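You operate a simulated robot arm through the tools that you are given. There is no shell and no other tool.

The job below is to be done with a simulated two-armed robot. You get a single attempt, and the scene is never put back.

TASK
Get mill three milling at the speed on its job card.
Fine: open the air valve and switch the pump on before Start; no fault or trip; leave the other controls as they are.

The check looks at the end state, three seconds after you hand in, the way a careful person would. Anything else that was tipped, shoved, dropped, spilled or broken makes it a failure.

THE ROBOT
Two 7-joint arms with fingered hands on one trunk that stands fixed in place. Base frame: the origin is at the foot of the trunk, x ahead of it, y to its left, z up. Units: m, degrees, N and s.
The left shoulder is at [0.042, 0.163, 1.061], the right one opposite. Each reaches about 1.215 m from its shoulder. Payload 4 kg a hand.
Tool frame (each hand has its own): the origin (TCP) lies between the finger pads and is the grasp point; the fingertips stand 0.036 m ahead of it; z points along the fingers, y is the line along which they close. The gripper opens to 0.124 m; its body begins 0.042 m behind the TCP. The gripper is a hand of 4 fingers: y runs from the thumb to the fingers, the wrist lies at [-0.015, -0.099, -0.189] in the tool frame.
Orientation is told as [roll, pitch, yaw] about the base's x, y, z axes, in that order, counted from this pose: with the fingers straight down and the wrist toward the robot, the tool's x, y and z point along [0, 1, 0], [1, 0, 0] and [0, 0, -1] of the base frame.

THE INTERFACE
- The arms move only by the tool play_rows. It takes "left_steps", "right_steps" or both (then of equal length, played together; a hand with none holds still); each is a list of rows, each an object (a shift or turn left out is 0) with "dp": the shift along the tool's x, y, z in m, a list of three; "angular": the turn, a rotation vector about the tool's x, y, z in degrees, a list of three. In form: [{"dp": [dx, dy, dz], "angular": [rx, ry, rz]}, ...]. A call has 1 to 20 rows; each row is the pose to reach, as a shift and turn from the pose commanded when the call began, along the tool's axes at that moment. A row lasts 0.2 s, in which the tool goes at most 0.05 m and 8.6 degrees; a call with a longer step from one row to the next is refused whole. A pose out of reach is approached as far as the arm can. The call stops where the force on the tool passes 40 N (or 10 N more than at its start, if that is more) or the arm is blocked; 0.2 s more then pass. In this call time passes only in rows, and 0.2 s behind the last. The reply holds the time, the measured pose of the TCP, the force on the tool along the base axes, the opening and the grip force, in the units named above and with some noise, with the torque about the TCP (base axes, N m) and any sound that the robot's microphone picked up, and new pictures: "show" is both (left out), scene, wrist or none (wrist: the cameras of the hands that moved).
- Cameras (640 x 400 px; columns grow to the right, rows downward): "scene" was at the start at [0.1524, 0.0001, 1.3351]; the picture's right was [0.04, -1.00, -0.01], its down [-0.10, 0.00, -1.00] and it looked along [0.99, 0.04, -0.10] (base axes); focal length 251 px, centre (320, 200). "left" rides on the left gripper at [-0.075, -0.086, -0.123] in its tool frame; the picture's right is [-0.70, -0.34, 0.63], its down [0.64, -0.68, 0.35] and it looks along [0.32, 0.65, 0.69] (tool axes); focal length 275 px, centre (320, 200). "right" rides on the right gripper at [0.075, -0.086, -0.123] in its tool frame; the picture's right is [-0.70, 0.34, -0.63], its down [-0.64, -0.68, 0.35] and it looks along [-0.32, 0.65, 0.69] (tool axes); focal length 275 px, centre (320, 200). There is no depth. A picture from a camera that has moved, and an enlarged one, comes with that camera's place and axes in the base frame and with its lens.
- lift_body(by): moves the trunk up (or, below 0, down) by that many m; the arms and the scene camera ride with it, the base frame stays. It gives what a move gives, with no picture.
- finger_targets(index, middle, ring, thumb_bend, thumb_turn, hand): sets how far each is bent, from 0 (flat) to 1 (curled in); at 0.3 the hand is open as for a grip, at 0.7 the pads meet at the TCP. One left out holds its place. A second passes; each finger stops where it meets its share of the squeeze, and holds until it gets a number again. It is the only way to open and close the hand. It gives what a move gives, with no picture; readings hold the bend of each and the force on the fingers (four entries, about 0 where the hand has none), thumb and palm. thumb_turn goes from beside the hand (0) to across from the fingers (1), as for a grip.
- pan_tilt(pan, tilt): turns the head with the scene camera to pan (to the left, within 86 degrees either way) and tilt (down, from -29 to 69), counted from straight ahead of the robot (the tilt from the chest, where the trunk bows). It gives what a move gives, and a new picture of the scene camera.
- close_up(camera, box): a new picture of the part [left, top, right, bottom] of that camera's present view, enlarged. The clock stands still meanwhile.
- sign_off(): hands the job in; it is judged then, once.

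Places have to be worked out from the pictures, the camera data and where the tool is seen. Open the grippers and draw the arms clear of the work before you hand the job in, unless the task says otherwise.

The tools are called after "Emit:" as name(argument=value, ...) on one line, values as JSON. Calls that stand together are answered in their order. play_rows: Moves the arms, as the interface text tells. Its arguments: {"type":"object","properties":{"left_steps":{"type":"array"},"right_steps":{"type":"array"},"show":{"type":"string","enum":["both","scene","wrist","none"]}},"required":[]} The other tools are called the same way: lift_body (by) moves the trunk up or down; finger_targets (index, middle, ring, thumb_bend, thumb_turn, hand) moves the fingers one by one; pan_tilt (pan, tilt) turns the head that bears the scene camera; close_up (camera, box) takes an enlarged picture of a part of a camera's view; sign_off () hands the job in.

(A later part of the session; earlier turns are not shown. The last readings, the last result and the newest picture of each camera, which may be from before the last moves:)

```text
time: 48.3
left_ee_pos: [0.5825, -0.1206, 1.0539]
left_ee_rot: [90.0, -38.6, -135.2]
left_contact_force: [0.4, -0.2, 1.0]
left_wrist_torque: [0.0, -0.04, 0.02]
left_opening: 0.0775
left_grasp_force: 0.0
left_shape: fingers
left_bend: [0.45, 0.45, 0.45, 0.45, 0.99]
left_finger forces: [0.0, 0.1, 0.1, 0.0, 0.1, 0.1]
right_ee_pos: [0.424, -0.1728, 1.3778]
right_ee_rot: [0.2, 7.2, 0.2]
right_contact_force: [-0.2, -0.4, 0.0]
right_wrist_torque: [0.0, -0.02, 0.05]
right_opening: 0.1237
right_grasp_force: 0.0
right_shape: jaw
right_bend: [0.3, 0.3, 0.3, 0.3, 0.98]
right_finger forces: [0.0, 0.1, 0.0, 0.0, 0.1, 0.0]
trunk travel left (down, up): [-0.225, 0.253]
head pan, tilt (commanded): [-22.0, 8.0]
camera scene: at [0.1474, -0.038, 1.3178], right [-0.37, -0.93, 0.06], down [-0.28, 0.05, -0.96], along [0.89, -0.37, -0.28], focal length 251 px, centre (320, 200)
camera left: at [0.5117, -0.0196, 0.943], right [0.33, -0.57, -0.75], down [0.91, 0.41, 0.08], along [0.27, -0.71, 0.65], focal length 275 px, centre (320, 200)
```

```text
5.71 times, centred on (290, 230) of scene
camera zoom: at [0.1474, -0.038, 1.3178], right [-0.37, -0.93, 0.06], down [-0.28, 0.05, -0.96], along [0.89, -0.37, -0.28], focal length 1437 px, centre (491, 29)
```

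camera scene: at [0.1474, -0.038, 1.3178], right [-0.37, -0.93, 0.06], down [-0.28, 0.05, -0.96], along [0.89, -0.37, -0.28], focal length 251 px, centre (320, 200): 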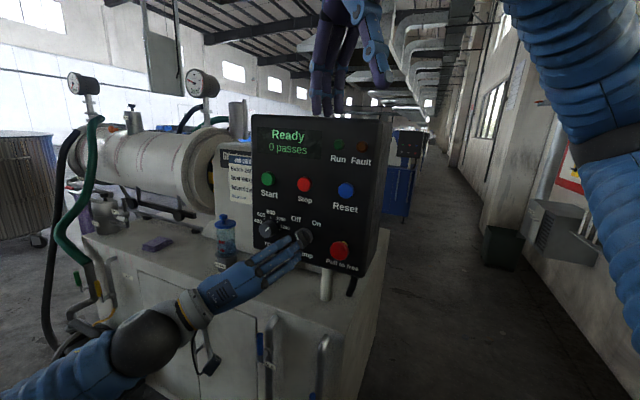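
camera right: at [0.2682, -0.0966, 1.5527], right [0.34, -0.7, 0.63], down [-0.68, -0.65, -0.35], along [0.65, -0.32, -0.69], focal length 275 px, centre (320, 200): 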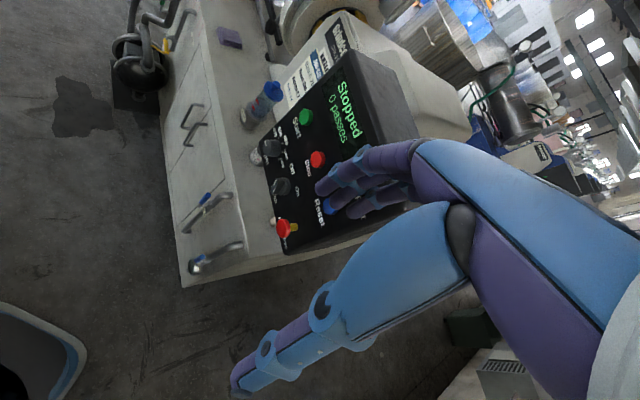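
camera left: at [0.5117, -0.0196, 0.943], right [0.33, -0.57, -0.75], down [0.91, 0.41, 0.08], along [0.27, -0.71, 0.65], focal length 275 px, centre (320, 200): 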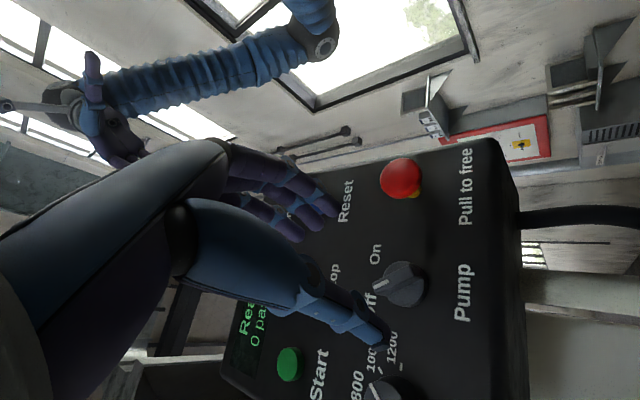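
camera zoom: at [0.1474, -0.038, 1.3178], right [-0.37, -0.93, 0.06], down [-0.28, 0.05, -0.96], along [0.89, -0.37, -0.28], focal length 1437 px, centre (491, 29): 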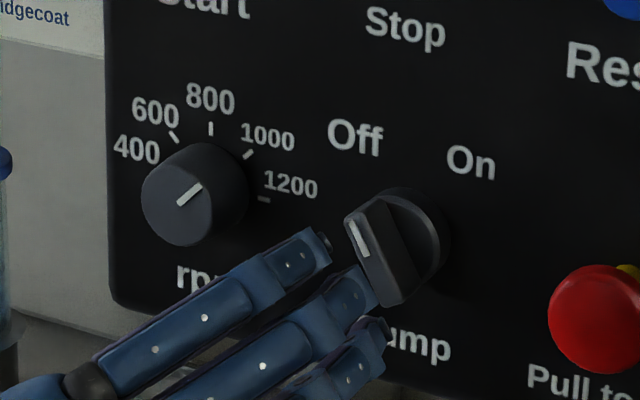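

The dial is confirmed at 1000. The pump bar points about 27° left of vertical and lies 5 mm off the tool axis; I correct the offset and roll so that thumb and fingers come to either side of the bar.

Emit:
play_rows(left_steps=[{"dp": [0.0025, 0.002, 0], "angular": [0, 0, 6]}, {"dp": [0.005, 0.004, 0], "angular": [0, 0, 11.6]}], show="wrist")

Emit:
close_up(camera="left", box=[340, 220, 460, 340])

Emit:
close_up(camera="right", box=[260, 140, 340, 210])

```text
time: 48.9
left_ee_pos: [0.5818, -0.1212, 1.061]
left_ee_rot: [90.2, -26.9, -135.3]
left_contact_force: [-0.2, 0.5, 0.0]
left_wrist_torque: [-0.03, 0.0, 0.01]
left_opening: 0.0774
left_grasp_force: 0.0
left_shape: fingers
left_bend: [0.45, 0.45, 0.45, 0.45, 0.99]
left_finger forces: [0.0, 0.1, 0.1, 0.0, 0.0, 0.0]
right_ee_pos: [0.4234, -0.1727, 1.379]
right_ee_rot: [0.2, 7.2, 0.0]
right_contact_force: [-0.3, 0.1, 0.6]
right_wrist_torque: [0.01, 0.0, 0.01]
right_opening: 0.1238
right_grasp_force: 0.0
right_shape: jaw
right_bend: [0.3, 0.3, 0.3, 0.3, 0.98]
right_finger forces: [0.0, 0.1, 0.0, 0.1, 0.0, 0.1]
trunk travel left (down, up): [-0.225, 0.253]
head pan, tilt (commanded): [-22.0, 8.0]
camera left: at [0.5265, -0.0044, 0.9562], right [0.44, -0.46, -0.77], down [0.88, 0.39, 0.27], along [0.18, -0.8, 0.58], focal length 275 px, centre (320, 200)
```

left: 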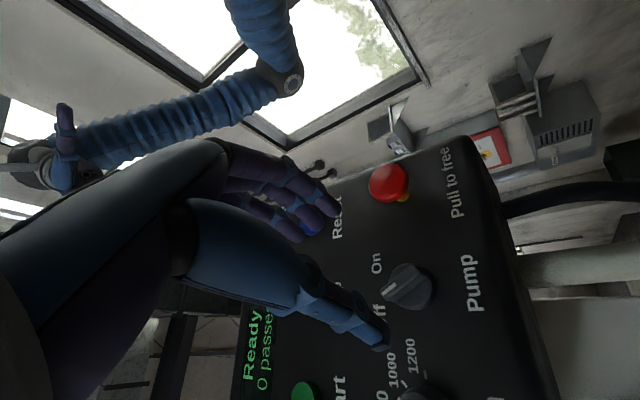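

```text
3.33 times, centred on (400, 280) of left
camera zoom: at [0.5265, -0.0044, 0.9562], right [0.44, -0.46, -0.77], down [0.88, 0.39, 0.27], along [0.18, -0.8, 0.58], focal length 918 px, centre (53, -67)
```

zoom: 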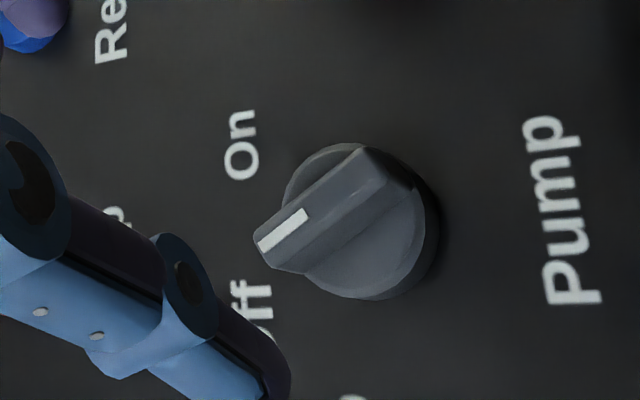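

```text
5.71 times, centred on (300, 175) of right
camera zoom: at [0.3542, -0.0975, 1.5113], right [0.41, -0.7, 0.58], down [-0.72, -0.65, -0.26], along [0.56, -0.31, -0.77], focal length 1573 px, centre (434, 343)
```

zoom: 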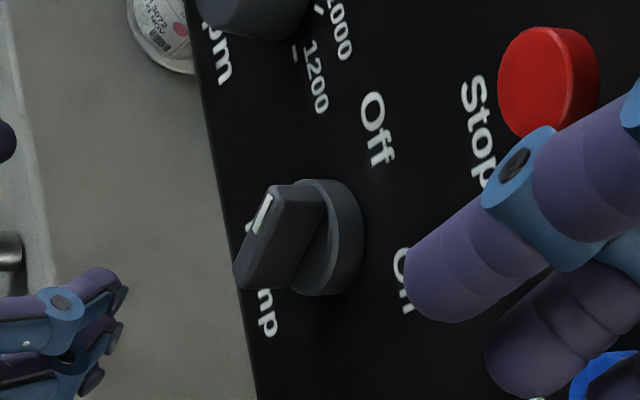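

The bar is now centred on the tool axis and aligned with the fingers. I advance 9.9 cm so the fingertips straddle the bar just above its base disc.

Emit:
play_rows(left_steps=[{"dp": [0, 0, 0.035]}, {"dp": [0, 0, 0.065]}, {"dp": [0, 0, 0.085]}, {"dp": [0, 0, 0.099]}], show="both")

Emit:
close_up(camera="left", box=[220, 150, 420, 350])

Emit:
close_up(camera="right", box=[250, 130, 350, 220])

```text
time: 49.9
left_ee_pos: [0.6516, -0.1916, 1.059]
left_ee_rot: [90.0, -26.9, -135.2]
left_contact_force: [0.0, 0.3, -0.7]
left_wrist_torque: [-0.01, 0.01, -0.01]
left_opening: 0.0774
left_grasp_force: 0.1
left_shape: fingers
left_bend: [0.45, 0.45, 0.45, 0.45, 0.99]
left_finger forces: [0.0, 0.0, 0.0, 0.0, 0.0, 0.0]
right_ee_pos: [0.4232, -0.173, 1.3781]
right_ee_rot: [0.3, 7.1, 0.3]
right_contact_force: [-0.1, -1.0, 0.0]
right_wrist_torque: [0.04, -0.04, 0.01]
right_opening: 0.1236
right_grasp_force: 0.1
right_shape: jaw
right_bend: [0.3, 0.3, 0.3, 0.3, 0.98]
right_finger forces: [0.1, 0.0, 0.1, 0.1, 0.0, 0.1]
trunk travel left (down, up): [-0.225, 0.253]
head pan, tilt (commanded): [-22.0, 8.0]
camera scene: at [0.1472, -0.0381, 1.3179], right [-0.37, -0.93, 0.06], down [-0.28, 0.05, -0.96], along [0.89, -0.37, -0.28], focal length 251 px, centre (320, 200)
camera left: at [0.5962, -0.0748, 0.9558], right [0.44, -0.46, -0.77], down [0.88, 0.39, 0.27], along [0.18, -0.8, 0.58], focal length 275 px, centre (320, 200)
```

scene: 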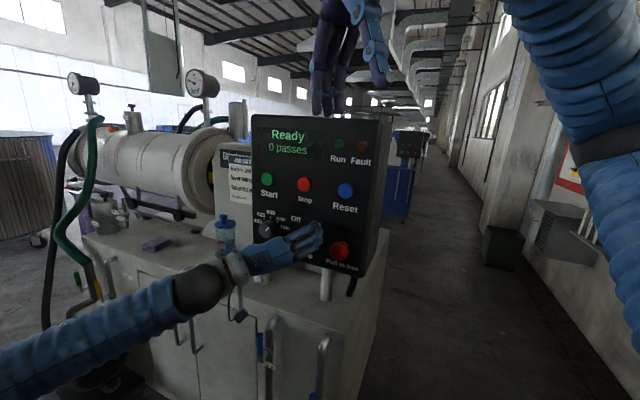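
left: 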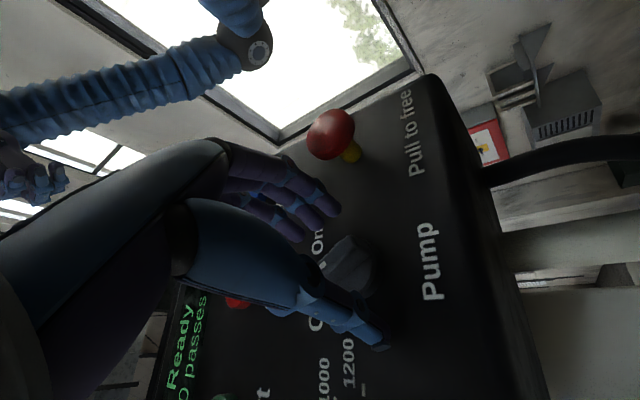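

```text
2.00 times, centred on (320, 250) of left
camera zoom: at [0.5962, -0.0748, 0.9558], right [0.44, -0.46, -0.77], down [0.88, 0.39, 0.27], along [0.18, -0.8, 0.58], focal length 551 px, centre (320, 100)
```

zoom: 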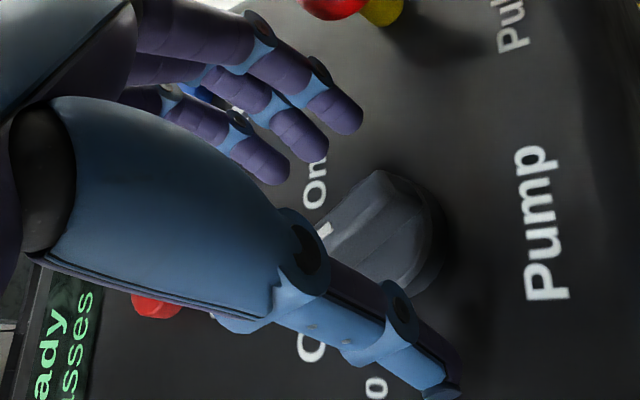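

```text
4.44 times, centred on (300, 175) of right
camera zoom: at [0.3548, -0.0975, 1.511], right [0.41, -0.7, 0.58], down [-0.72, -0.65, -0.26], along [0.56, -0.31, -0.77], focal length 1224 px, centre (409, 311)
```

zoom: 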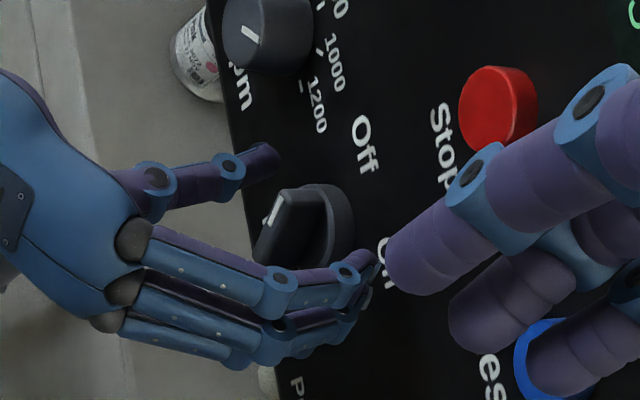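

The fingers are around the bar without contact. I close all the fingers and the thumb on it.

Emit:
finger_targets(hand="left", index=0.68, middle=0.68, ring=0.68, thumb_bend=0.68)

Emit:
close_up(camera="left", box=[220, 150, 420, 350])

Emit:
close_up(camera="right", box=[250, 130, 350, 220])

```text
time: 50.9
left_ee_pos: [0.6504, -0.1919, 1.0613]
left_ee_rot: [90.1, -26.8, -135.3]
left_contact_force: [-5.6, 3.0, 0.6]
left_wrist_torque: [-0.05, -0.01, -0.03]
left_opening: 0.029
left_grasp_force: 10.9
left_shape: fingers
left_bend: [0.63, 0.63, 0.68, 0.63, 1.0]
left_finger forces: [5.2, 7.3, 0.0, 0.0, 9.3, 0.0]
right_ee_pos: [0.4227, -0.1735, 1.3778]
right_ee_rot: [0.2, 7.1, 0.2]
right_contact_force: [0.7, -0.7, -0.2]
right_wrist_torque: [0.01, -0.01, -0.02]
right_opening: 0.1237
right_grasp_force: 0.0
right_shape: jaw
right_bend: [0.3, 0.3, 0.3, 0.3, 0.98]
right_finger forces: [0.1, 0.0, 0.1, 0.1, 0.0, 0.0]
trunk travel left (down, up): [-0.225, 0.253]
head pan, tilt (commanded): [-22.0, 8.0]
```

```text
2.00 times, centred on (320, 250) of left
camera zoom: at [0.5955, -0.0745, 0.9563], right [0.44, -0.46, -0.77], down [0.88, 0.39, 0.27], along [0.18, -0.8, 0.58], focal length 551 px, centre (320, 100)
```

zoom: 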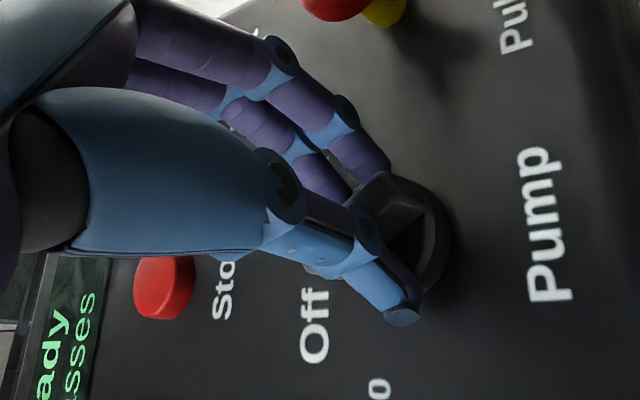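

```text
4.44 times, centred on (300, 175) of right
camera zoom: at [0.354, -0.0971, 1.5112], right [0.41, -0.7, 0.58], down [-0.72, -0.65, -0.26], along [0.56, -0.31, -0.77], focal length 1224 px, centre (409, 311)
```

zoom: 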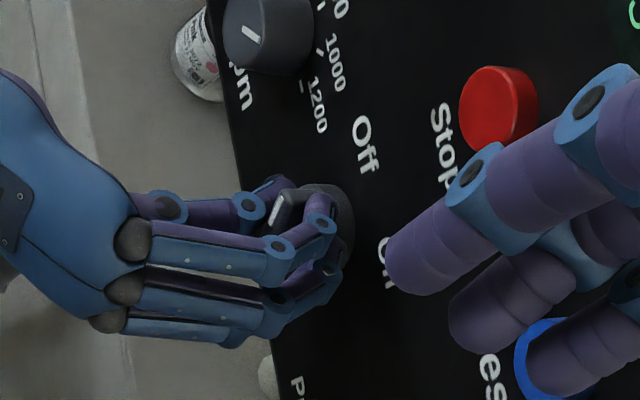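

The grip is balanced (index 5, middle 7, thumb 9 N). I turn the selector clockwise 28° and check.

Emit:
play_rows(left_steps=[{"angular": [0, 0, 7]}, {"angular": [0, 0, 14]}, {"angular": [0, 0, 21]}, {"angular": [0, 0, 28]}], show="scene")

Emit:
close_up(camera="right", box=[250, 130, 350, 220])

Emit:
close_up(camera="left", box=[220, 150, 420, 350])

Emit:
close_up(camera="scene", box=[265, 195, 345, 265])

```text
time: 51.9
left_ee_pos: [0.6505, -0.192, 1.0612]
left_ee_rot: [90.1, 1.2, -135.2]
left_contact_force: [-9.5, 3.7, -2.5]
left_wrist_torque: [0.06, 0.06, -0.2]
left_opening: 0.0284
left_grasp_force: 13.3
left_shape: fingers
left_bend: [0.62, 0.63, 0.68, 0.64, 1.0]
left_finger forces: [7.8, 8.5, 0.0, 0.0, 9.7, 0.0]
right_ee_pos: [0.4221, -0.1724, 1.3786]
right_ee_rot: [0.2, 7.0, 0.2]
right_contact_force: [-0.2, 0.0, 0.0]
right_wrist_torque: [0.02, 0.02, 0.01]
right_opening: 0.1239
right_grasp_force: 0.0
right_shape: jaw
right_bend: [0.3, 0.3, 0.3, 0.3, 0.98]
right_finger forces: [0.0, 0.0, 0.1, 0.1, 0.0, 0.1]
trunk travel left (down, up): [-0.225, 0.253]
head pan, tilt (commanded): [-22.0, 8.0]
camera scene: at [0.146, -0.038, 1.3181], right [-0.37, -0.93, 0.06], down [-0.28, 0.05, -0.96], along [0.89, -0.37, -0.28], focal length 251 px, centre (320, 200)
```

scene: 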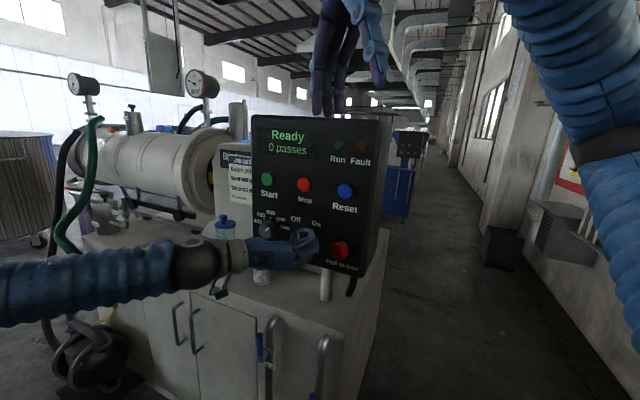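

```text
4.44 times, centred on (300, 175) of right
camera zoom: at [0.3533, -0.0974, 1.5114], right [0.41, -0.7, 0.58], down [-0.72, -0.65, -0.26], along [0.56, -0.31, -0.77], focal length 1224 px, centre (409, 311)
```

zoom: 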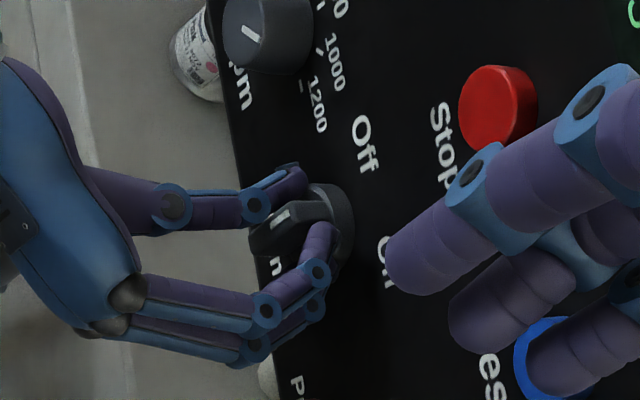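

```text
2.00 times, centred on (320, 250) of left
camera zoom: at [0.6273, -0.0426, 0.9892], right [0.7, -0.2, -0.69], down [0.72, 0.23, 0.66], along [0.02, -0.95, 0.3], focal length 551 px, centre (320, 100)
```

zoom: 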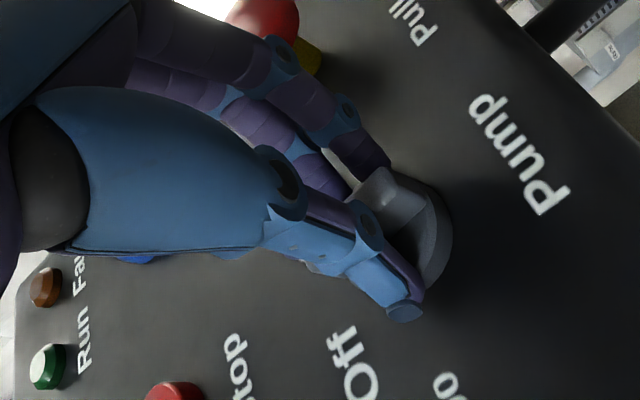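

```text
5.71 times, centred on (305, 230) of scene
camera zoom: at [0.146, -0.038, 1.3181], right [-0.37, -0.93, 0.06], down [-0.28, 0.05, -0.96], along [0.89, -0.37, -0.28], focal length 1437 px, centre (406, 29)
```

zoom: 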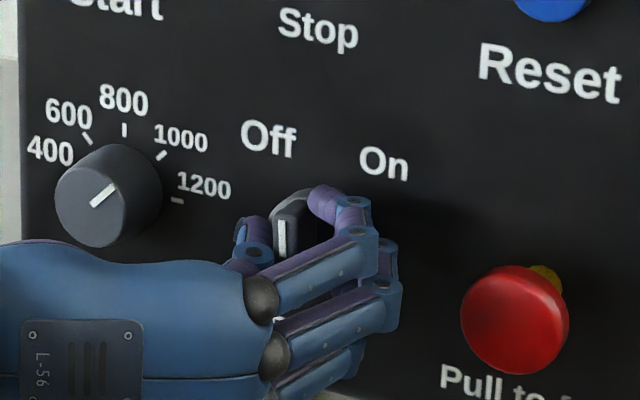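

The selector now points straight up, following the hand. I turn another 28° toward On and watch the torque for a stop.

Emit:
play_rows(left_steps=[{"angular": [0, 0, 7]}, {"angular": [0, 0, 14]}, {"angular": [0, 0, 21]}, {"angular": [0, 0, 28]}], show="scene")

Emit:
close_up(camera="right", box=[250, 130, 350, 220])

Emit:
close_up(camera="scene", box=[265, 195, 345, 265])

```text
time: 52.9
left_ee_pos: [0.6505, -0.1917, 1.0603]
left_ee_rot: [90.1, 29.2, -135.3]
left_contact_force: [-9.3, 5.0, -4.3]
left_wrist_torque: [0.17, 0.15, -0.1]
left_opening: 0.028
left_grasp_force: 13.2
left_shape: fingers
left_bend: [0.62, 0.62, 0.68, 0.64, 1.0]
left_finger forces: [8.4, 8.1, 0.0, 0.0, 9.2, 0.0]
right_ee_pos: [0.4228, -0.1713, 1.3772]
right_ee_rot: [0.2, 7.0, 0.2]
right_contact_force: [0.0, 0.2, 0.4]
right_wrist_torque: [0.03, -0.01, -0.01]
right_opening: 0.124
right_grasp_force: 0.0
right_shape: jaw
right_bend: [0.3, 0.3, 0.3, 0.3, 0.98]
right_finger forces: [0.0, 0.0, 0.0, 0.0, 0.1, 0.1]
trunk travel left (down, up): [-0.225, 0.253]
head pan, tilt (commanded): [-22.0, 8.0]
camera scene: at [0.1463, -0.038, 1.318], right [-0.37, -0.93, 0.06], down [-0.28, 0.05, -0.96], along [0.89, -0.37, -0.28], focal length 251 px, centre (320, 200)
```

scene: 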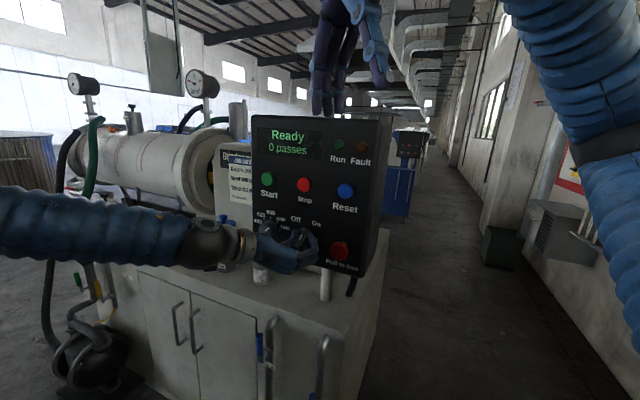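

```text
4.44 times, centred on (300, 175) of right
camera zoom: at [0.3536, -0.0974, 1.5114], right [0.41, -0.7, 0.58], down [-0.72, -0.65, -0.26], along [0.56, -0.31, -0.77], focal length 1224 px, centre (409, 311)
```

zoom: 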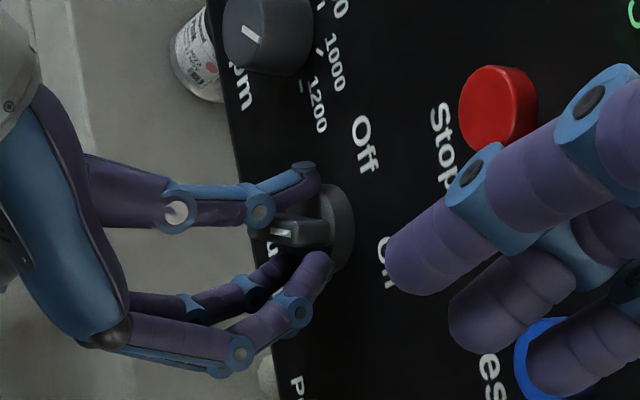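

```text
5.71 times, centred on (305, 230) of scene
camera zoom: at [0.1463, -0.038, 1.318], right [-0.37, -0.93, 0.06], down [-0.28, 0.05, -0.96], along [0.89, -0.37, -0.28], focal length 1437 px, centre (406, 29)
```

zoom: 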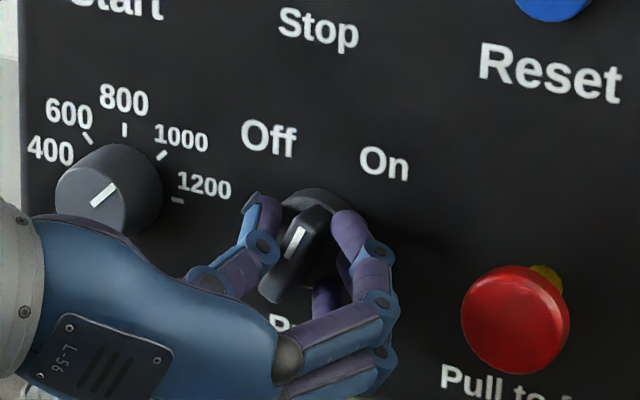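

The pointer is now to the right of vertical, near On's direction. I turn up to 10° more to make sure it reaches its On stop, watching the torque.

Emit:
play_rows(left_steps=[{"angular": [0, 0, 5]}, {"angular": [0, 0, 10]}], show="none")

Emit:
close_up(camera="scene", box=[280, 205, 330, 255])

Emit:
close_up(camera="right", box=[270, 145, 330, 205])

```text
time: 53.5
left_ee_pos: [0.6502, -0.1915, 1.0614]
left_ee_rot: [90.2, 39.3, -135.2]
left_contact_force: [-12.0, 6.2, -3.5]
left_wrist_torque: [-0.01, 0.21, -0.16]
left_opening: 0.0278
left_grasp_force: 14.2
left_shape: fingers
left_bend: [0.62, 0.62, 0.68, 0.64, 1.0]
left_finger forces: [9.0, 9.1, 0.0, 0.0, 10.3, 0.1]
right_ee_pos: [0.4222, -0.1709, 1.379]
right_ee_rot: [0.1, 7.0, 0.2]
right_contact_force: [0.9, 0.1, 0.3]
right_wrist_torque: [-0.02, -0.01, 0.01]
right_opening: 0.1237
right_grasp_force: 0.0
right_shape: jaw
right_bend: [0.3, 0.3, 0.3, 0.3, 0.98]
right_finger forces: [0.0, 0.0, 0.0, 0.1, 0.0, 0.0]
trunk travel left (down, up): [-0.225, 0.253]
head pan, tilt (commanded): [-22.0, 8.0]
```

```text
8.00 times, centred on (305, 230) of scene
camera zoom: at [0.146, -0.0377, 1.3181], right [-0.37, -0.93, 0.06], down [-0.28, 0.05, -0.96], along [0.89, -0.37, -0.28], focal length 2012 px, centre (440, -40)
```

zoom: 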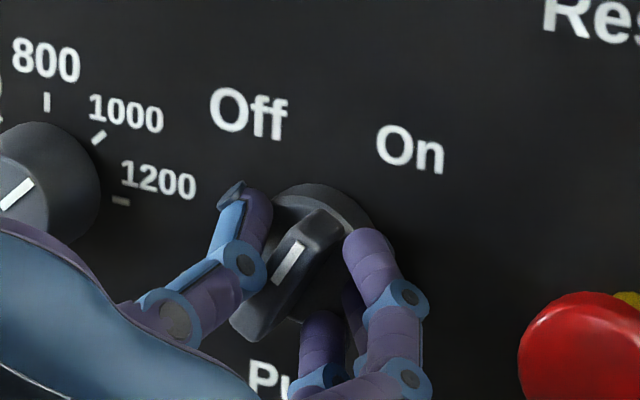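

```text
6.67 times, centred on (300, 175) of right
camera zoom: at [0.3533, -0.097, 1.5115], right [0.41, -0.7, 0.58], down [-0.72, -0.65, -0.26], along [0.56, -0.31, -0.77], focal length 1835 px, centre (453, 367)
```

zoom: 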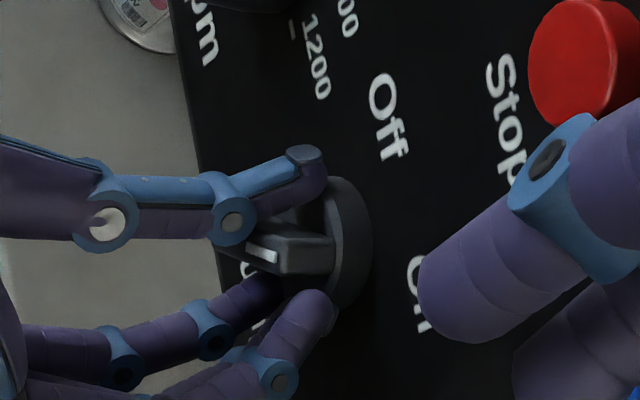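

The pointer now mirrors its earlier Off angle, so it should be at On. I nudge 6° more to see whether a stop holds it.

Emit:
play_rows(left_steps=[{"angular": [0, 0, 6]}], show="none")

Emit:
close_up(camera="scene", box=[280, 205, 330, 255])

```text
time: 53.9
left_ee_pos: [0.6495, -0.192, 1.0613]
left_ee_rot: [90.1, 45.3, -135.0]
left_contact_force: [-14.0, 5.3, -1.0]
left_wrist_torque: [-0.17, 0.28, -0.21]
left_opening: 0.0278
left_grasp_force: 14.9
left_shape: fingers
left_bend: [0.62, 0.63, 0.68, 0.64, 0.99]
left_finger forces: [8.7, 9.7, 0.0, 0.0, 11.8, 0.0]
right_ee_pos: [0.4212, -0.173, 1.3784]
right_ee_rot: [0.3, 7.0, 0.1]
right_contact_force: [0.3, -0.1, 0.4]
right_wrist_torque: [0.03, 0.0, 0.02]
right_opening: 0.1235
right_grasp_force: 0.0
right_shape: jaw
right_bend: [0.3, 0.3, 0.3, 0.3, 0.98]
right_finger forces: [0.0, 0.0, 0.0, 0.1, 0.0, 0.0]
trunk travel left (down, up): [-0.225, 0.253]
head pan, tilt (commanded): [-22.0, 8.0]
```

```text
8.00 times, centred on (305, 230) of scene
camera zoom: at [0.1451, -0.0385, 1.3183], right [-0.37, -0.93, 0.06], down [-0.28, 0.05, -0.96], along [0.89, -0.37, -0.28], focal length 2012 px, centre (440, -40)
```

zoom: 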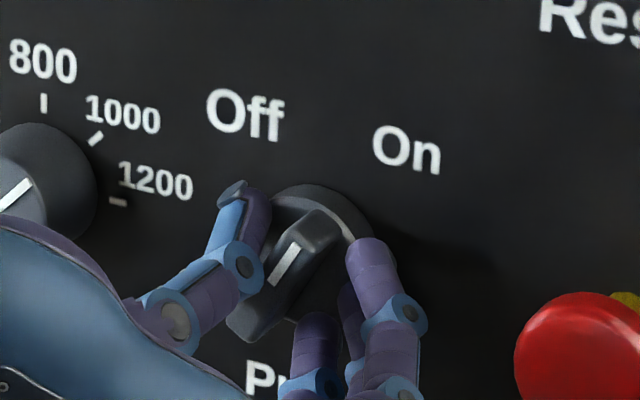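

The pointer no longer moves while the torque rises, so the selector is on its On stop. I ease back a few degrees and release.

Emit:
play_rows(left_steps=[{"angular": [0, 0, -5]}], show="none")

Emit:
finger_targets(hand="left", index=0.45, middle=0.45, ring=0.45, thumb_bend=0.45)

Emit:
close_up(camera="scene", box=[240, 120, 340, 260])

```text
time: 54.3
left_ee_pos: [0.6506, -0.192, 1.0603]
left_ee_rot: [90.2, 40.1, -135.4]
left_contact_force: [-13.5, 6.6, -2.5]
left_wrist_torque: [-0.04, 0.14, -0.18]
left_opening: 0.0276
left_grasp_force: 14.8
left_shape: fingers
left_bend: [0.62, 0.62, 0.68, 0.64, 1.0]
left_finger forces: [7.5, 10.0, 0.0, 0.0, 11.6, 0.0]
right_ee_pos: [0.4236, -0.1714, 1.378]
right_ee_rot: [0.2, 7.1, 0.1]
right_contact_force: [-0.5, -0.4, -0.6]
right_wrist_torque: [-0.01, -0.01, -0.01]
right_opening: 0.124
right_grasp_force: 0.0
right_shape: jaw
right_bend: [0.3, 0.3, 0.3, 0.3, 0.98]
right_finger forces: [0.1, 0.0, 0.1, 0.0, 0.0, 0.0]
trunk travel left (down, up): [-0.225, 0.253]
head pan, tilt (commanded): [-22.0, 8.0]
```

```text
time: 55.3
left_ee_pos: [0.6515, -0.1919, 1.0606]
left_ee_rot: [90.2, 40.1, -135.2]
left_contact_force: [-0.3, 0.0, 0.1]
left_wrist_torque: [-0.02, 0.02, 0.0]
left_opening: 0.077
left_grasp_force: 0.0
left_shape: fingers
left_bend: [0.45, 0.45, 0.45, 0.45, 0.99]
left_finger forces: [0.0, 0.0, 0.0, 0.0, 0.0, 0.0]
right_ee_pos: [0.423, -0.1726, 1.3776]
right_ee_rot: [0.3, 7.0, 0.2]
right_contact_force: [-0.3, -0.3, 0.5]
right_wrist_torque: [0.07, -0.02, -0.01]
right_opening: 0.1236
right_grasp_force: 0.2
right_shape: jaw
right_bend: [0.3, 0.3, 0.3, 0.3, 0.98]
right_finger forces: [0.1, 0.0, 0.0, 0.1, 0.0, 0.0]
trunk travel left (down, up): [-0.225, 0.253]
head pan, tilt (commanded): [-22.0, 8.0]
```

```text
2.86 times, centred on (290, 190) of scene
camera zoom: at [0.147, -0.038, 1.3179], right [-0.37, -0.93, 0.06], down [-0.28, 0.05, -0.96], along [0.89, -0.37, -0.28], focal length 718 px, centre (406, 229)
```

zoom: 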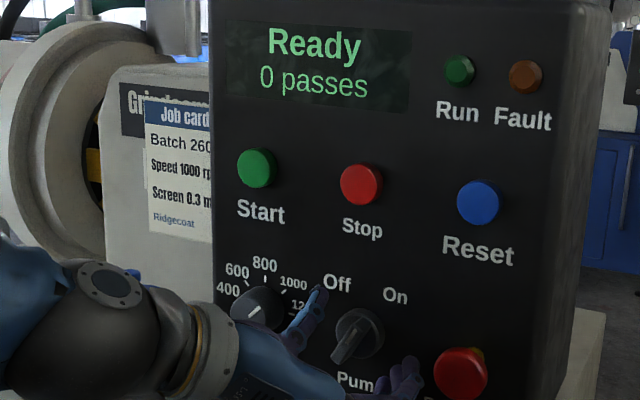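

The pump bar sits at On. I back the hand straight out, then move up in front of the Start button while rolling back to a comfortable angle.

Emit:
play_rows(left_steps=[{"dp": [0, 0, -0.04]}, {"dp": [0, 0, -0.08]}, {"dp": [0, 0, -0.12]}, {"dp": [0.0025, -0.0149, -0.12], "angular": [0, 0, -8.2]}, {"dp": [0.0049, -0.0298, -0.12], "angular": [0, 0, -16.4]}, {"dp": [0.0074, -0.0446, -0.12], "angular": [0, 0, -24.5]}, {"dp": [0.0099, -0.0595, -0.12], "angular": [0, 0, -32.7]}, {"dp": [0.0123, -0.0744, -0.12], "angular": [0, 0, -40.9]}, {"dp": [0.0148, -0.0893, -0.12], "angular": [0, 0, -49.1]}, {"dp": [0.0172, -0.1042, -0.12], "angular": [0, 0, -57.3]}, {"dp": [0.0197, -0.119, -0.12], "angular": [0, 0, -65.5]}, {"dp": [0.0222, -0.1339, -0.12], "angular": [0, 0, -73.6]}, {"dp": [0.0246, -0.1488, -0.12], "angular": [0, 0, -81.8]}, {"dp": [0.0271, -0.1637, -0.12], "angular": [0, 0, -90]}], show="both")

Emit:
close_up(camera="scene", box=[240, 110, 380, 280])

```text
time: 58.3
left_ee_pos: [0.6436, -0.03, 1.1861]
left_ee_rot: [90.0, -50.0, -135.3]
left_contact_force: [0.2, 0.0, 0.8]
left_wrist_torque: [0.01, 0.0, -0.02]
left_opening: 0.0775
left_grasp_force: 0.1
left_shape: fingers
left_bend: [0.45, 0.45, 0.45, 0.45, 0.99]
left_finger forces: [0.0, 0.0, 0.1, 0.0, 0.1, 0.0]
right_ee_pos: [0.4237, -0.1722, 1.3782]
right_ee_rot: [0.2, 7.1, 0.2]
right_contact_force: [-0.9, -0.9, 0.2]
right_wrist_torque: [0.0, 0.01, -0.02]
right_opening: 0.1238
right_grasp_force: 0.1
right_shape: jaw
right_bend: [0.3, 0.3, 0.3, 0.3, 0.98]
right_finger forces: [0.1, 0.0, 0.0, 0.0, 0.0, 0.0]
trunk travel left (down, up): [-0.225, 0.253]
head pan, tilt (commanded): [-22.0, 8.0]
camera scene: at [0.1475, -0.0379, 1.3178], right [-0.37, -0.93, 0.06], down [-0.28, 0.05, -0.96], along [0.89, -0.37, -0.28], focal length 251 px, centre (320, 200)
camera left: at [0.5565, 0.0553, 1.0742], right [0.22, -0.67, -0.7], down [0.91, 0.41, -0.11], along [0.36, -0.61, 0.7], focal length 275 px, centre (320, 200)
```

scene: 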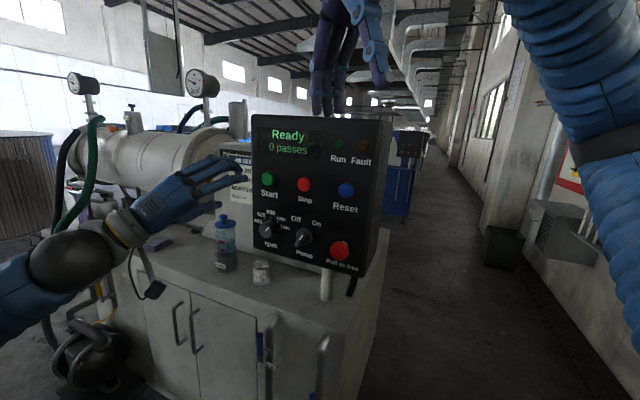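
left: 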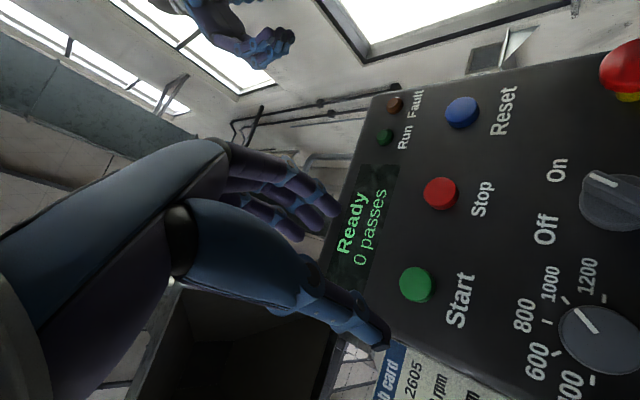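

```text
2.35 times, centred on (310, 195) of scene
camera zoom: at [0.1475, -0.0379, 1.3178], right [-0.37, -0.93, 0.06], down [-0.28, 0.05, -0.96], along [0.89, -0.37, -0.28], focal length 592 px, centre (344, 212)
```

zoom: 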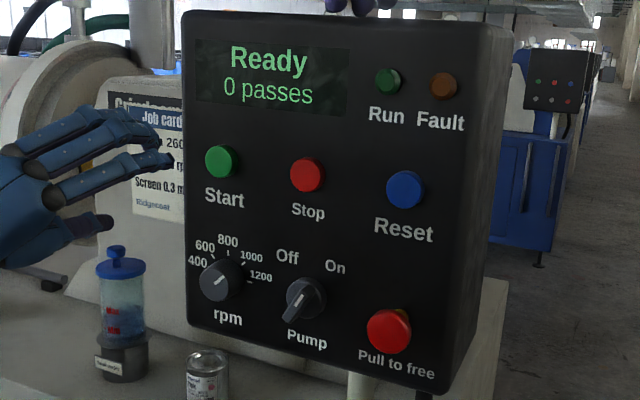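

Dial at 1000 and pump bar toward On. I check both tightly, and shape the hand for pressing: middle finger and thumb pinched as a point, index and ring curled in.

Emit:
close_up(camera="scene", box=[250, 205, 330, 260])

Emit:
finger_targets(hand="left", index=0.95, middle=0.69, ring=0.95, thumb_bend=0.69)

Emit:
close_up(camera="left", box=[240, 170, 480, 370])

```text
7.27 times, centred on (290, 232) of scene
camera zoom: at [0.1475, -0.0379, 1.3178], right [-0.37, -0.93, 0.06], down [-0.28, 0.05, -0.96], along [0.89, -0.37, -0.28], focal length 1829 px, centre (538, -36)
```

zoom: 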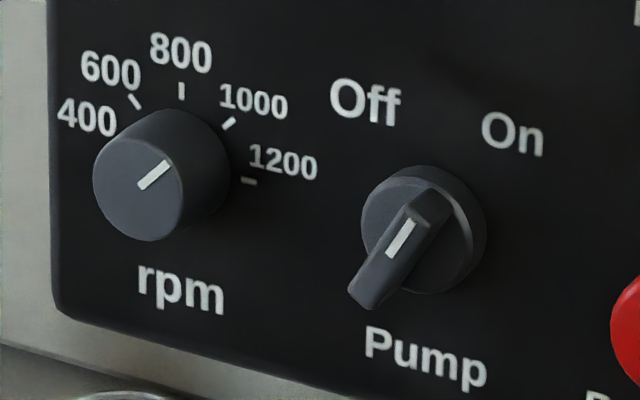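

```text
time: 59.3
left_ee_pos: [0.6428, -0.0319, 1.1874]
left_ee_rot: [90.1, -49.9, -135.3]
left_contact_force: [-0.3, 0.0, -0.3]
left_wrist_torque: [-0.02, 0.02, 0.02]
left_opening: 0.0021
left_grasp_force: 0.1
left_shape: fingers
left_bend: [0.74, 0.69, 0.95, 0.67, 1.0]
left_finger forces: [0.0, 0.0, 0.1, 0.0, 0.0, 0.0]
right_ee_pos: [0.4233, -0.1732, 1.3776]
right_ee_rot: [0.2, 7.1, 0.3]
right_contact_force: [0.4, 0.3, -0.2]
right_wrist_torque: [-0.02, 0.0, 0.02]
right_opening: 0.1241
right_grasp_force: 0.0
right_shape: jaw
right_bend: [0.3, 0.3, 0.3, 0.3, 0.98]
right_finger forces: [0.0, 0.1, 0.1, 0.0, 0.0, 0.0]
trunk travel left (down, up): [-0.225, 0.253]
head pan, tilt (commanded): [-22.0, 8.0]
```

```text
2.00 times, centred on (360, 270) of left
camera zoom: at [0.5562, 0.0551, 1.0743], right [0.22, -0.67, -0.71], down [0.91, 0.41, -0.11], along [0.36, -0.62, 0.7], focal length 551 px, centre (240, 60)
```

zoom: 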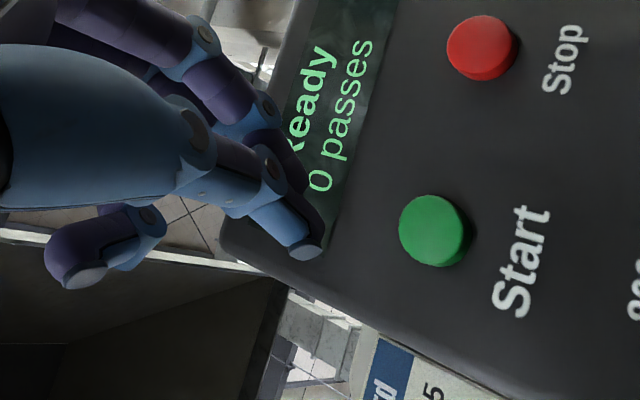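

Both are right: pointer on 1000, pump at On. The Start button lies about 16 cm ahead and nearly on axis, so I advance to just short of it.

Emit:
play_rows(left_steps=[{"dp": [0.001, 0.004, 0.035]}, {"dp": [0.002, 0.008, 0.07]}, {"dp": [0.002, 0.008, 0.1]}, {"dp": [0.002, 0.008, 0.112]}], show="both")

Emit:
close_up(camera="left", box=[240, 170, 440, 330])

Emit:
close_up(camera="scene", box=[220, 140, 320, 220])

Emit:
close_up(camera="right", box=[270, 60, 380, 150])

```text
time: 60.3
left_ee_pos: [0.719, -0.1125, 1.1943]
left_ee_rot: [90.2, -49.9, -135.3]
left_contact_force: [-0.9, 0.4, -0.2]
left_wrist_torque: [-0.01, 0.0, 0.01]
left_opening: 0.0021
left_grasp_force: 0.0
left_shape: fingers
left_bend: [0.74, 0.69, 0.95, 0.67, 1.0]
left_finger forces: [0.1, 0.0, 0.0, 0.0, 0.0, 0.0]
right_ee_pos: [0.4231, -0.1727, 1.3787]
right_ee_rot: [0.1, 7.1, 0.2]
right_contact_force: [-0.6, 0.6, 0.2]
right_wrist_torque: [0.03, 0.02, 0.01]
right_opening: 0.1238
right_grasp_force: 0.0
right_shape: jaw
right_bend: [0.3, 0.3, 0.3, 0.3, 0.98]
right_finger forces: [0.0, 0.0, 0.1, 0.0, 0.1, 0.0]
trunk travel left (down, up): [-0.225, 0.253]
head pan, tilt (commanded): [-22.0, 8.0]
camera scene: at [0.1471, -0.0378, 1.3179], right [-0.37, -0.93, 0.06], down [-0.28, 0.05, -0.96], along [0.89, -0.37, -0.28], focal length 251 px, centre (320, 200)
camera left: at [0.6325, -0.0267, 1.0815], right [0.22, -0.67, -0.71], down [0.91, 0.41, -0.11], along [0.36, -0.62, 0.7], focal length 275 px, centre (320, 200)
```

scene: 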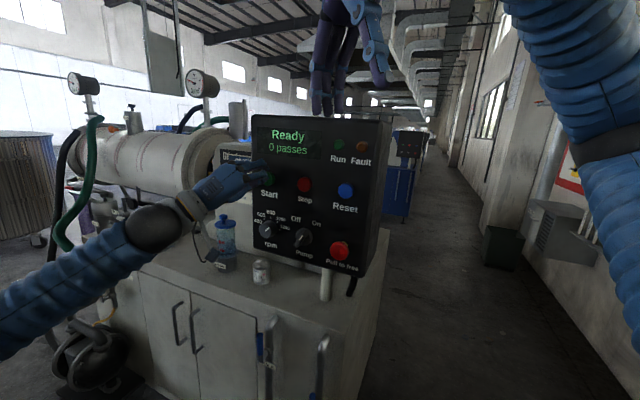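
left: 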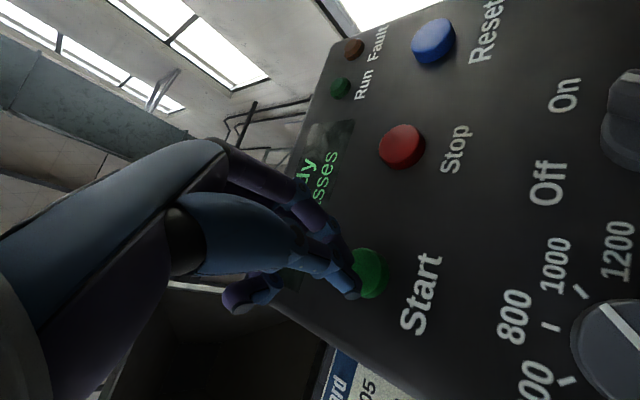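

```text
2.50 times, centred on (340, 250) of left
camera zoom: at [0.6325, -0.0267, 1.0815], right [0.22, -0.67, -0.71], down [0.91, 0.41, -0.11], along [0.36, -0.62, 0.7], focal length 688 px, centre (270, 75)
```

zoom: 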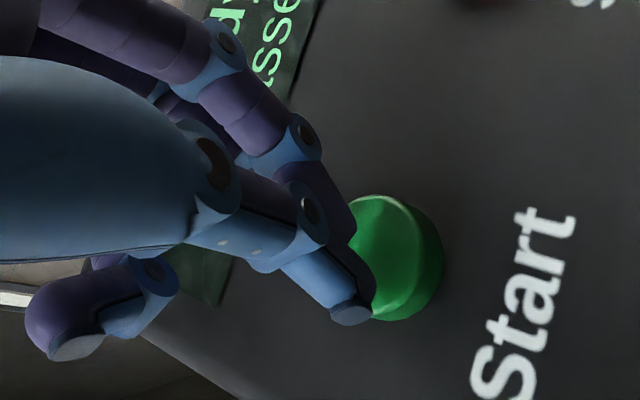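

```text
5.00 times, centred on (270, 180) of scene
camera zoom: at [0.1471, -0.0378, 1.3179], right [-0.37, -0.93, 0.06], down [-0.28, 0.05, -0.96], along [0.89, -0.37, -0.28], focal length 1257 px, centre (570, 300)
```

zoom: 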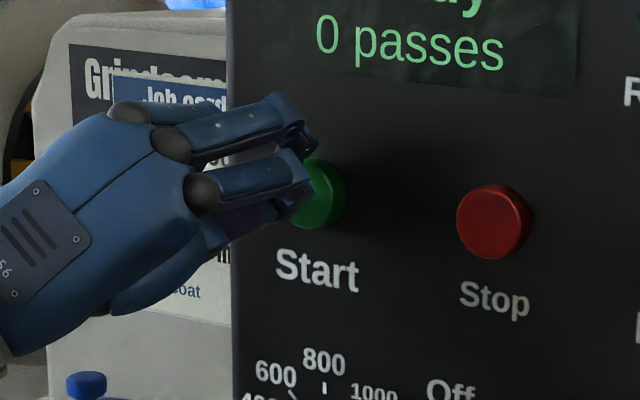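

```text
4.44 times, centred on (325, 105) of right
camera zoom: at [0.3546, -0.0971, 1.5111], right [0.41, -0.7, 0.58], down [-0.72, -0.65, -0.26], along [0.56, -0.31, -0.77], focal length 1224 px, centre (298, 622)
```

zoom: 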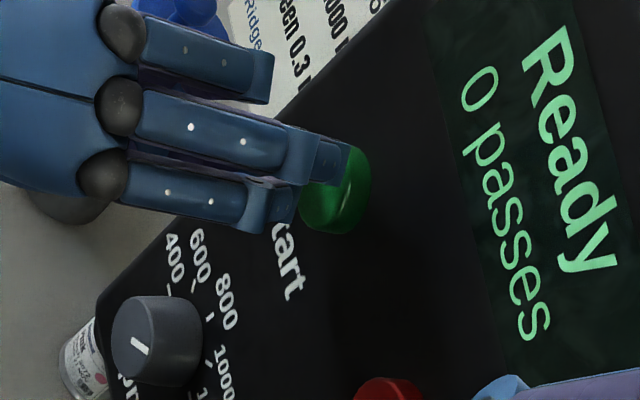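

The fingertip is right in front of the Start button and centred within a few mm. I press in slowly in 4 mm steps.

Emit:
play_rows(left_steps=[{"dp": [0, 0, 0.005]}, {"dp": [0, 0, 0.009]}, {"dp": [0, 0, 0.013]}, {"dp": [0, 0, 0.017]}], show="none")

Emit:
close_up(camera="scene", box=[220, 100, 400, 220])

```text
time: 61.3
left_ee_pos: [0.7297, -0.1217, 1.1964]
left_ee_rot: [90.1, -49.8, -135.4]
left_contact_force: [-12.1, 10.4, -1.9]
left_wrist_torque: [0.1, 0.15, 0.1]
left_opening: 0.0021
left_grasp_force: 13.6
left_shape: fingers
left_bend: [0.74, 0.69, 0.95, 0.67, 1.0]
left_finger forces: [0.0, 2.7, 0.0, 0.1, 24.5, 0.0]
right_ee_pos: [0.4225, -0.1711, 1.3781]
right_ee_rot: [0.1, 6.9, 0.1]
right_contact_force: [0.5, -0.9, -0.9]
right_wrist_torque: [0.01, 0.02, 0.01]
right_opening: 0.1237
right_grasp_force: 0.0
right_shape: jaw
right_bend: [0.3, 0.3, 0.3, 0.3, 0.98]
right_finger forces: [0.1, 0.0, 0.0, 0.1, 0.0, 0.0]
trunk travel left (down, up): [-0.225, 0.253]
head pan, tilt (commanded): [-22.0, 8.0]
heard: click
```

```text
3.33 times, centred on (310, 160) of scene
camera zoom: at [0.1458, -0.0366, 1.3181], right [-0.37, -0.93, 0.06], down [-0.28, 0.05, -0.96], along [0.89, -0.37, -0.28], focal length 838 px, centre (353, 333)
```

zoom: 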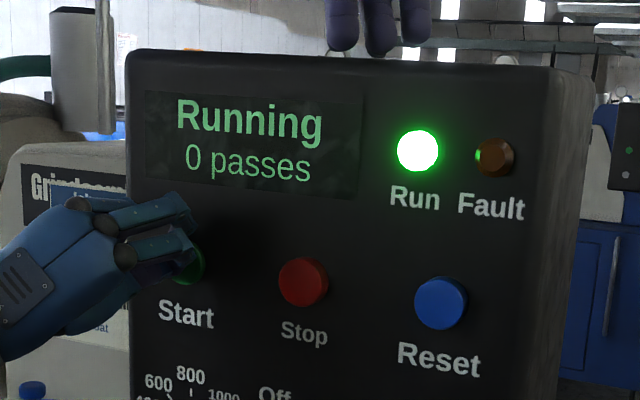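

A click, and the display reads "Running" with the Run lamp lit and Fault dark. I draw the finger straight back from the button.

Emit:
play_rows(left_steps=[{"dp": [0, 0, -0.03]}, {"dp": [0, 0, -0.07]}, {"dp": [0, 0, -0.115]}, {"dp": [0, 0, -0.16]}], show="scene")

Emit:
close_up(camera="scene", box=[230, 100, 400, 280])

Emit:
close_up(camera="scene", box=[60, 60, 240, 160])

```text
time: 62.3
left_ee_pos: [0.6175, -0.0105, 1.1949]
left_ee_rot: [90.2, -49.9, -135.4]
left_contact_force: [-0.3, -0.6, -0.4]
left_wrist_torque: [0.02, 0.0, -0.01]
left_opening: 0.0017
left_grasp_force: 0.0
left_shape: fingers
left_bend: [0.74, 0.69, 0.95, 0.67, 1.0]
left_finger forces: [0.0, 0.0, 0.0, 0.0, 0.1, 0.0]
right_ee_pos: [0.4224, -0.1716, 1.3781]
right_ee_rot: [0.1, 7.1, 0.1]
right_contact_force: [0.4, 0.3, -0.2]
right_wrist_torque: [-0.01, -0.03, -0.02]
right_opening: 0.1239
right_grasp_force: 0.1
right_shape: jaw
right_bend: [0.3, 0.3, 0.3, 0.3, 0.98]
right_finger forces: [0.0, 0.0, 0.0, 0.0, 0.1, 0.0]
trunk travel left (down, up): [-0.225, 0.253]
head pan, tilt (commanded): [-22.0, 8.0]
camera scene: at [0.1463, -0.0373, 1.3181], right [-0.37, -0.93, 0.06], down [-0.28, 0.05, -0.96], along [0.89, -0.37, -0.28], focal length 251 px, centre (320, 200)
```

scene: 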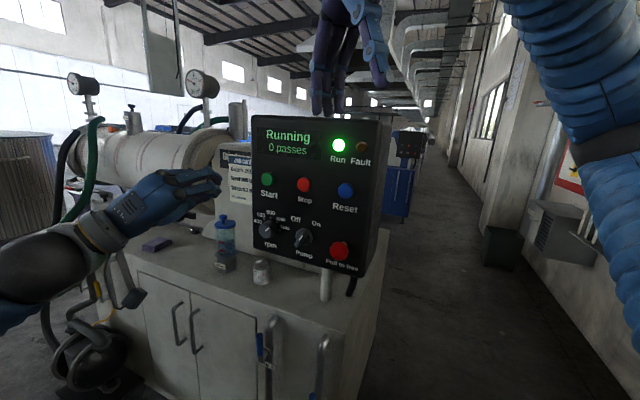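

```text
2.22 times, centred on (315, 190) of scene
camera zoom: at [0.1463, -0.0373, 1.3181], right [-0.37, -0.93, 0.06], down [-0.28, 0.05, -0.96], along [0.89, -0.37, -0.28], focal length 559 px, centre (331, 222)
```

zoom: 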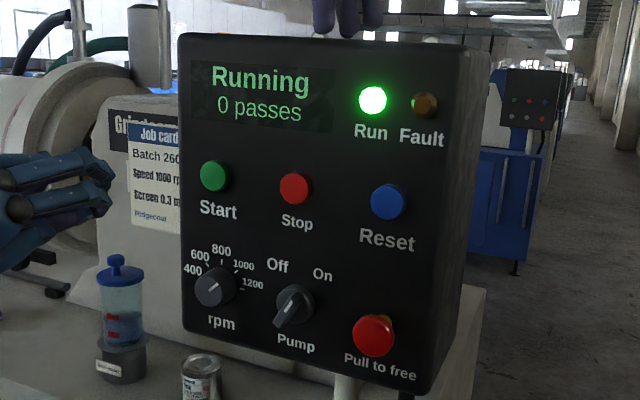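

```text
3.56 times, centred on (150, 110) of scene
camera zoom: at [0.1463, -0.0373, 1.3181], right [-0.37, -0.93, 0.06], down [-0.28, 0.05, -0.96], along [0.89, -0.37, -0.28], focal length 894 px, centre (924, 520)
```

zoom: 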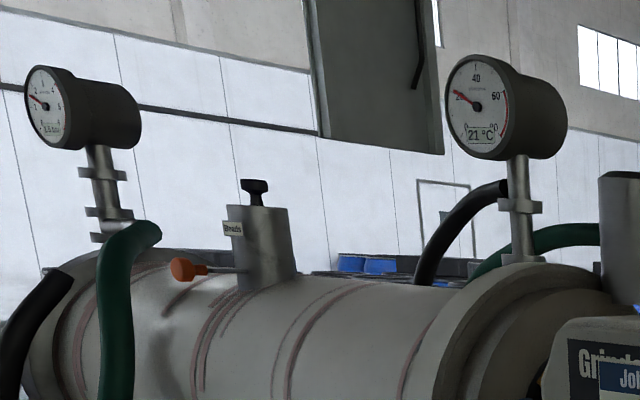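

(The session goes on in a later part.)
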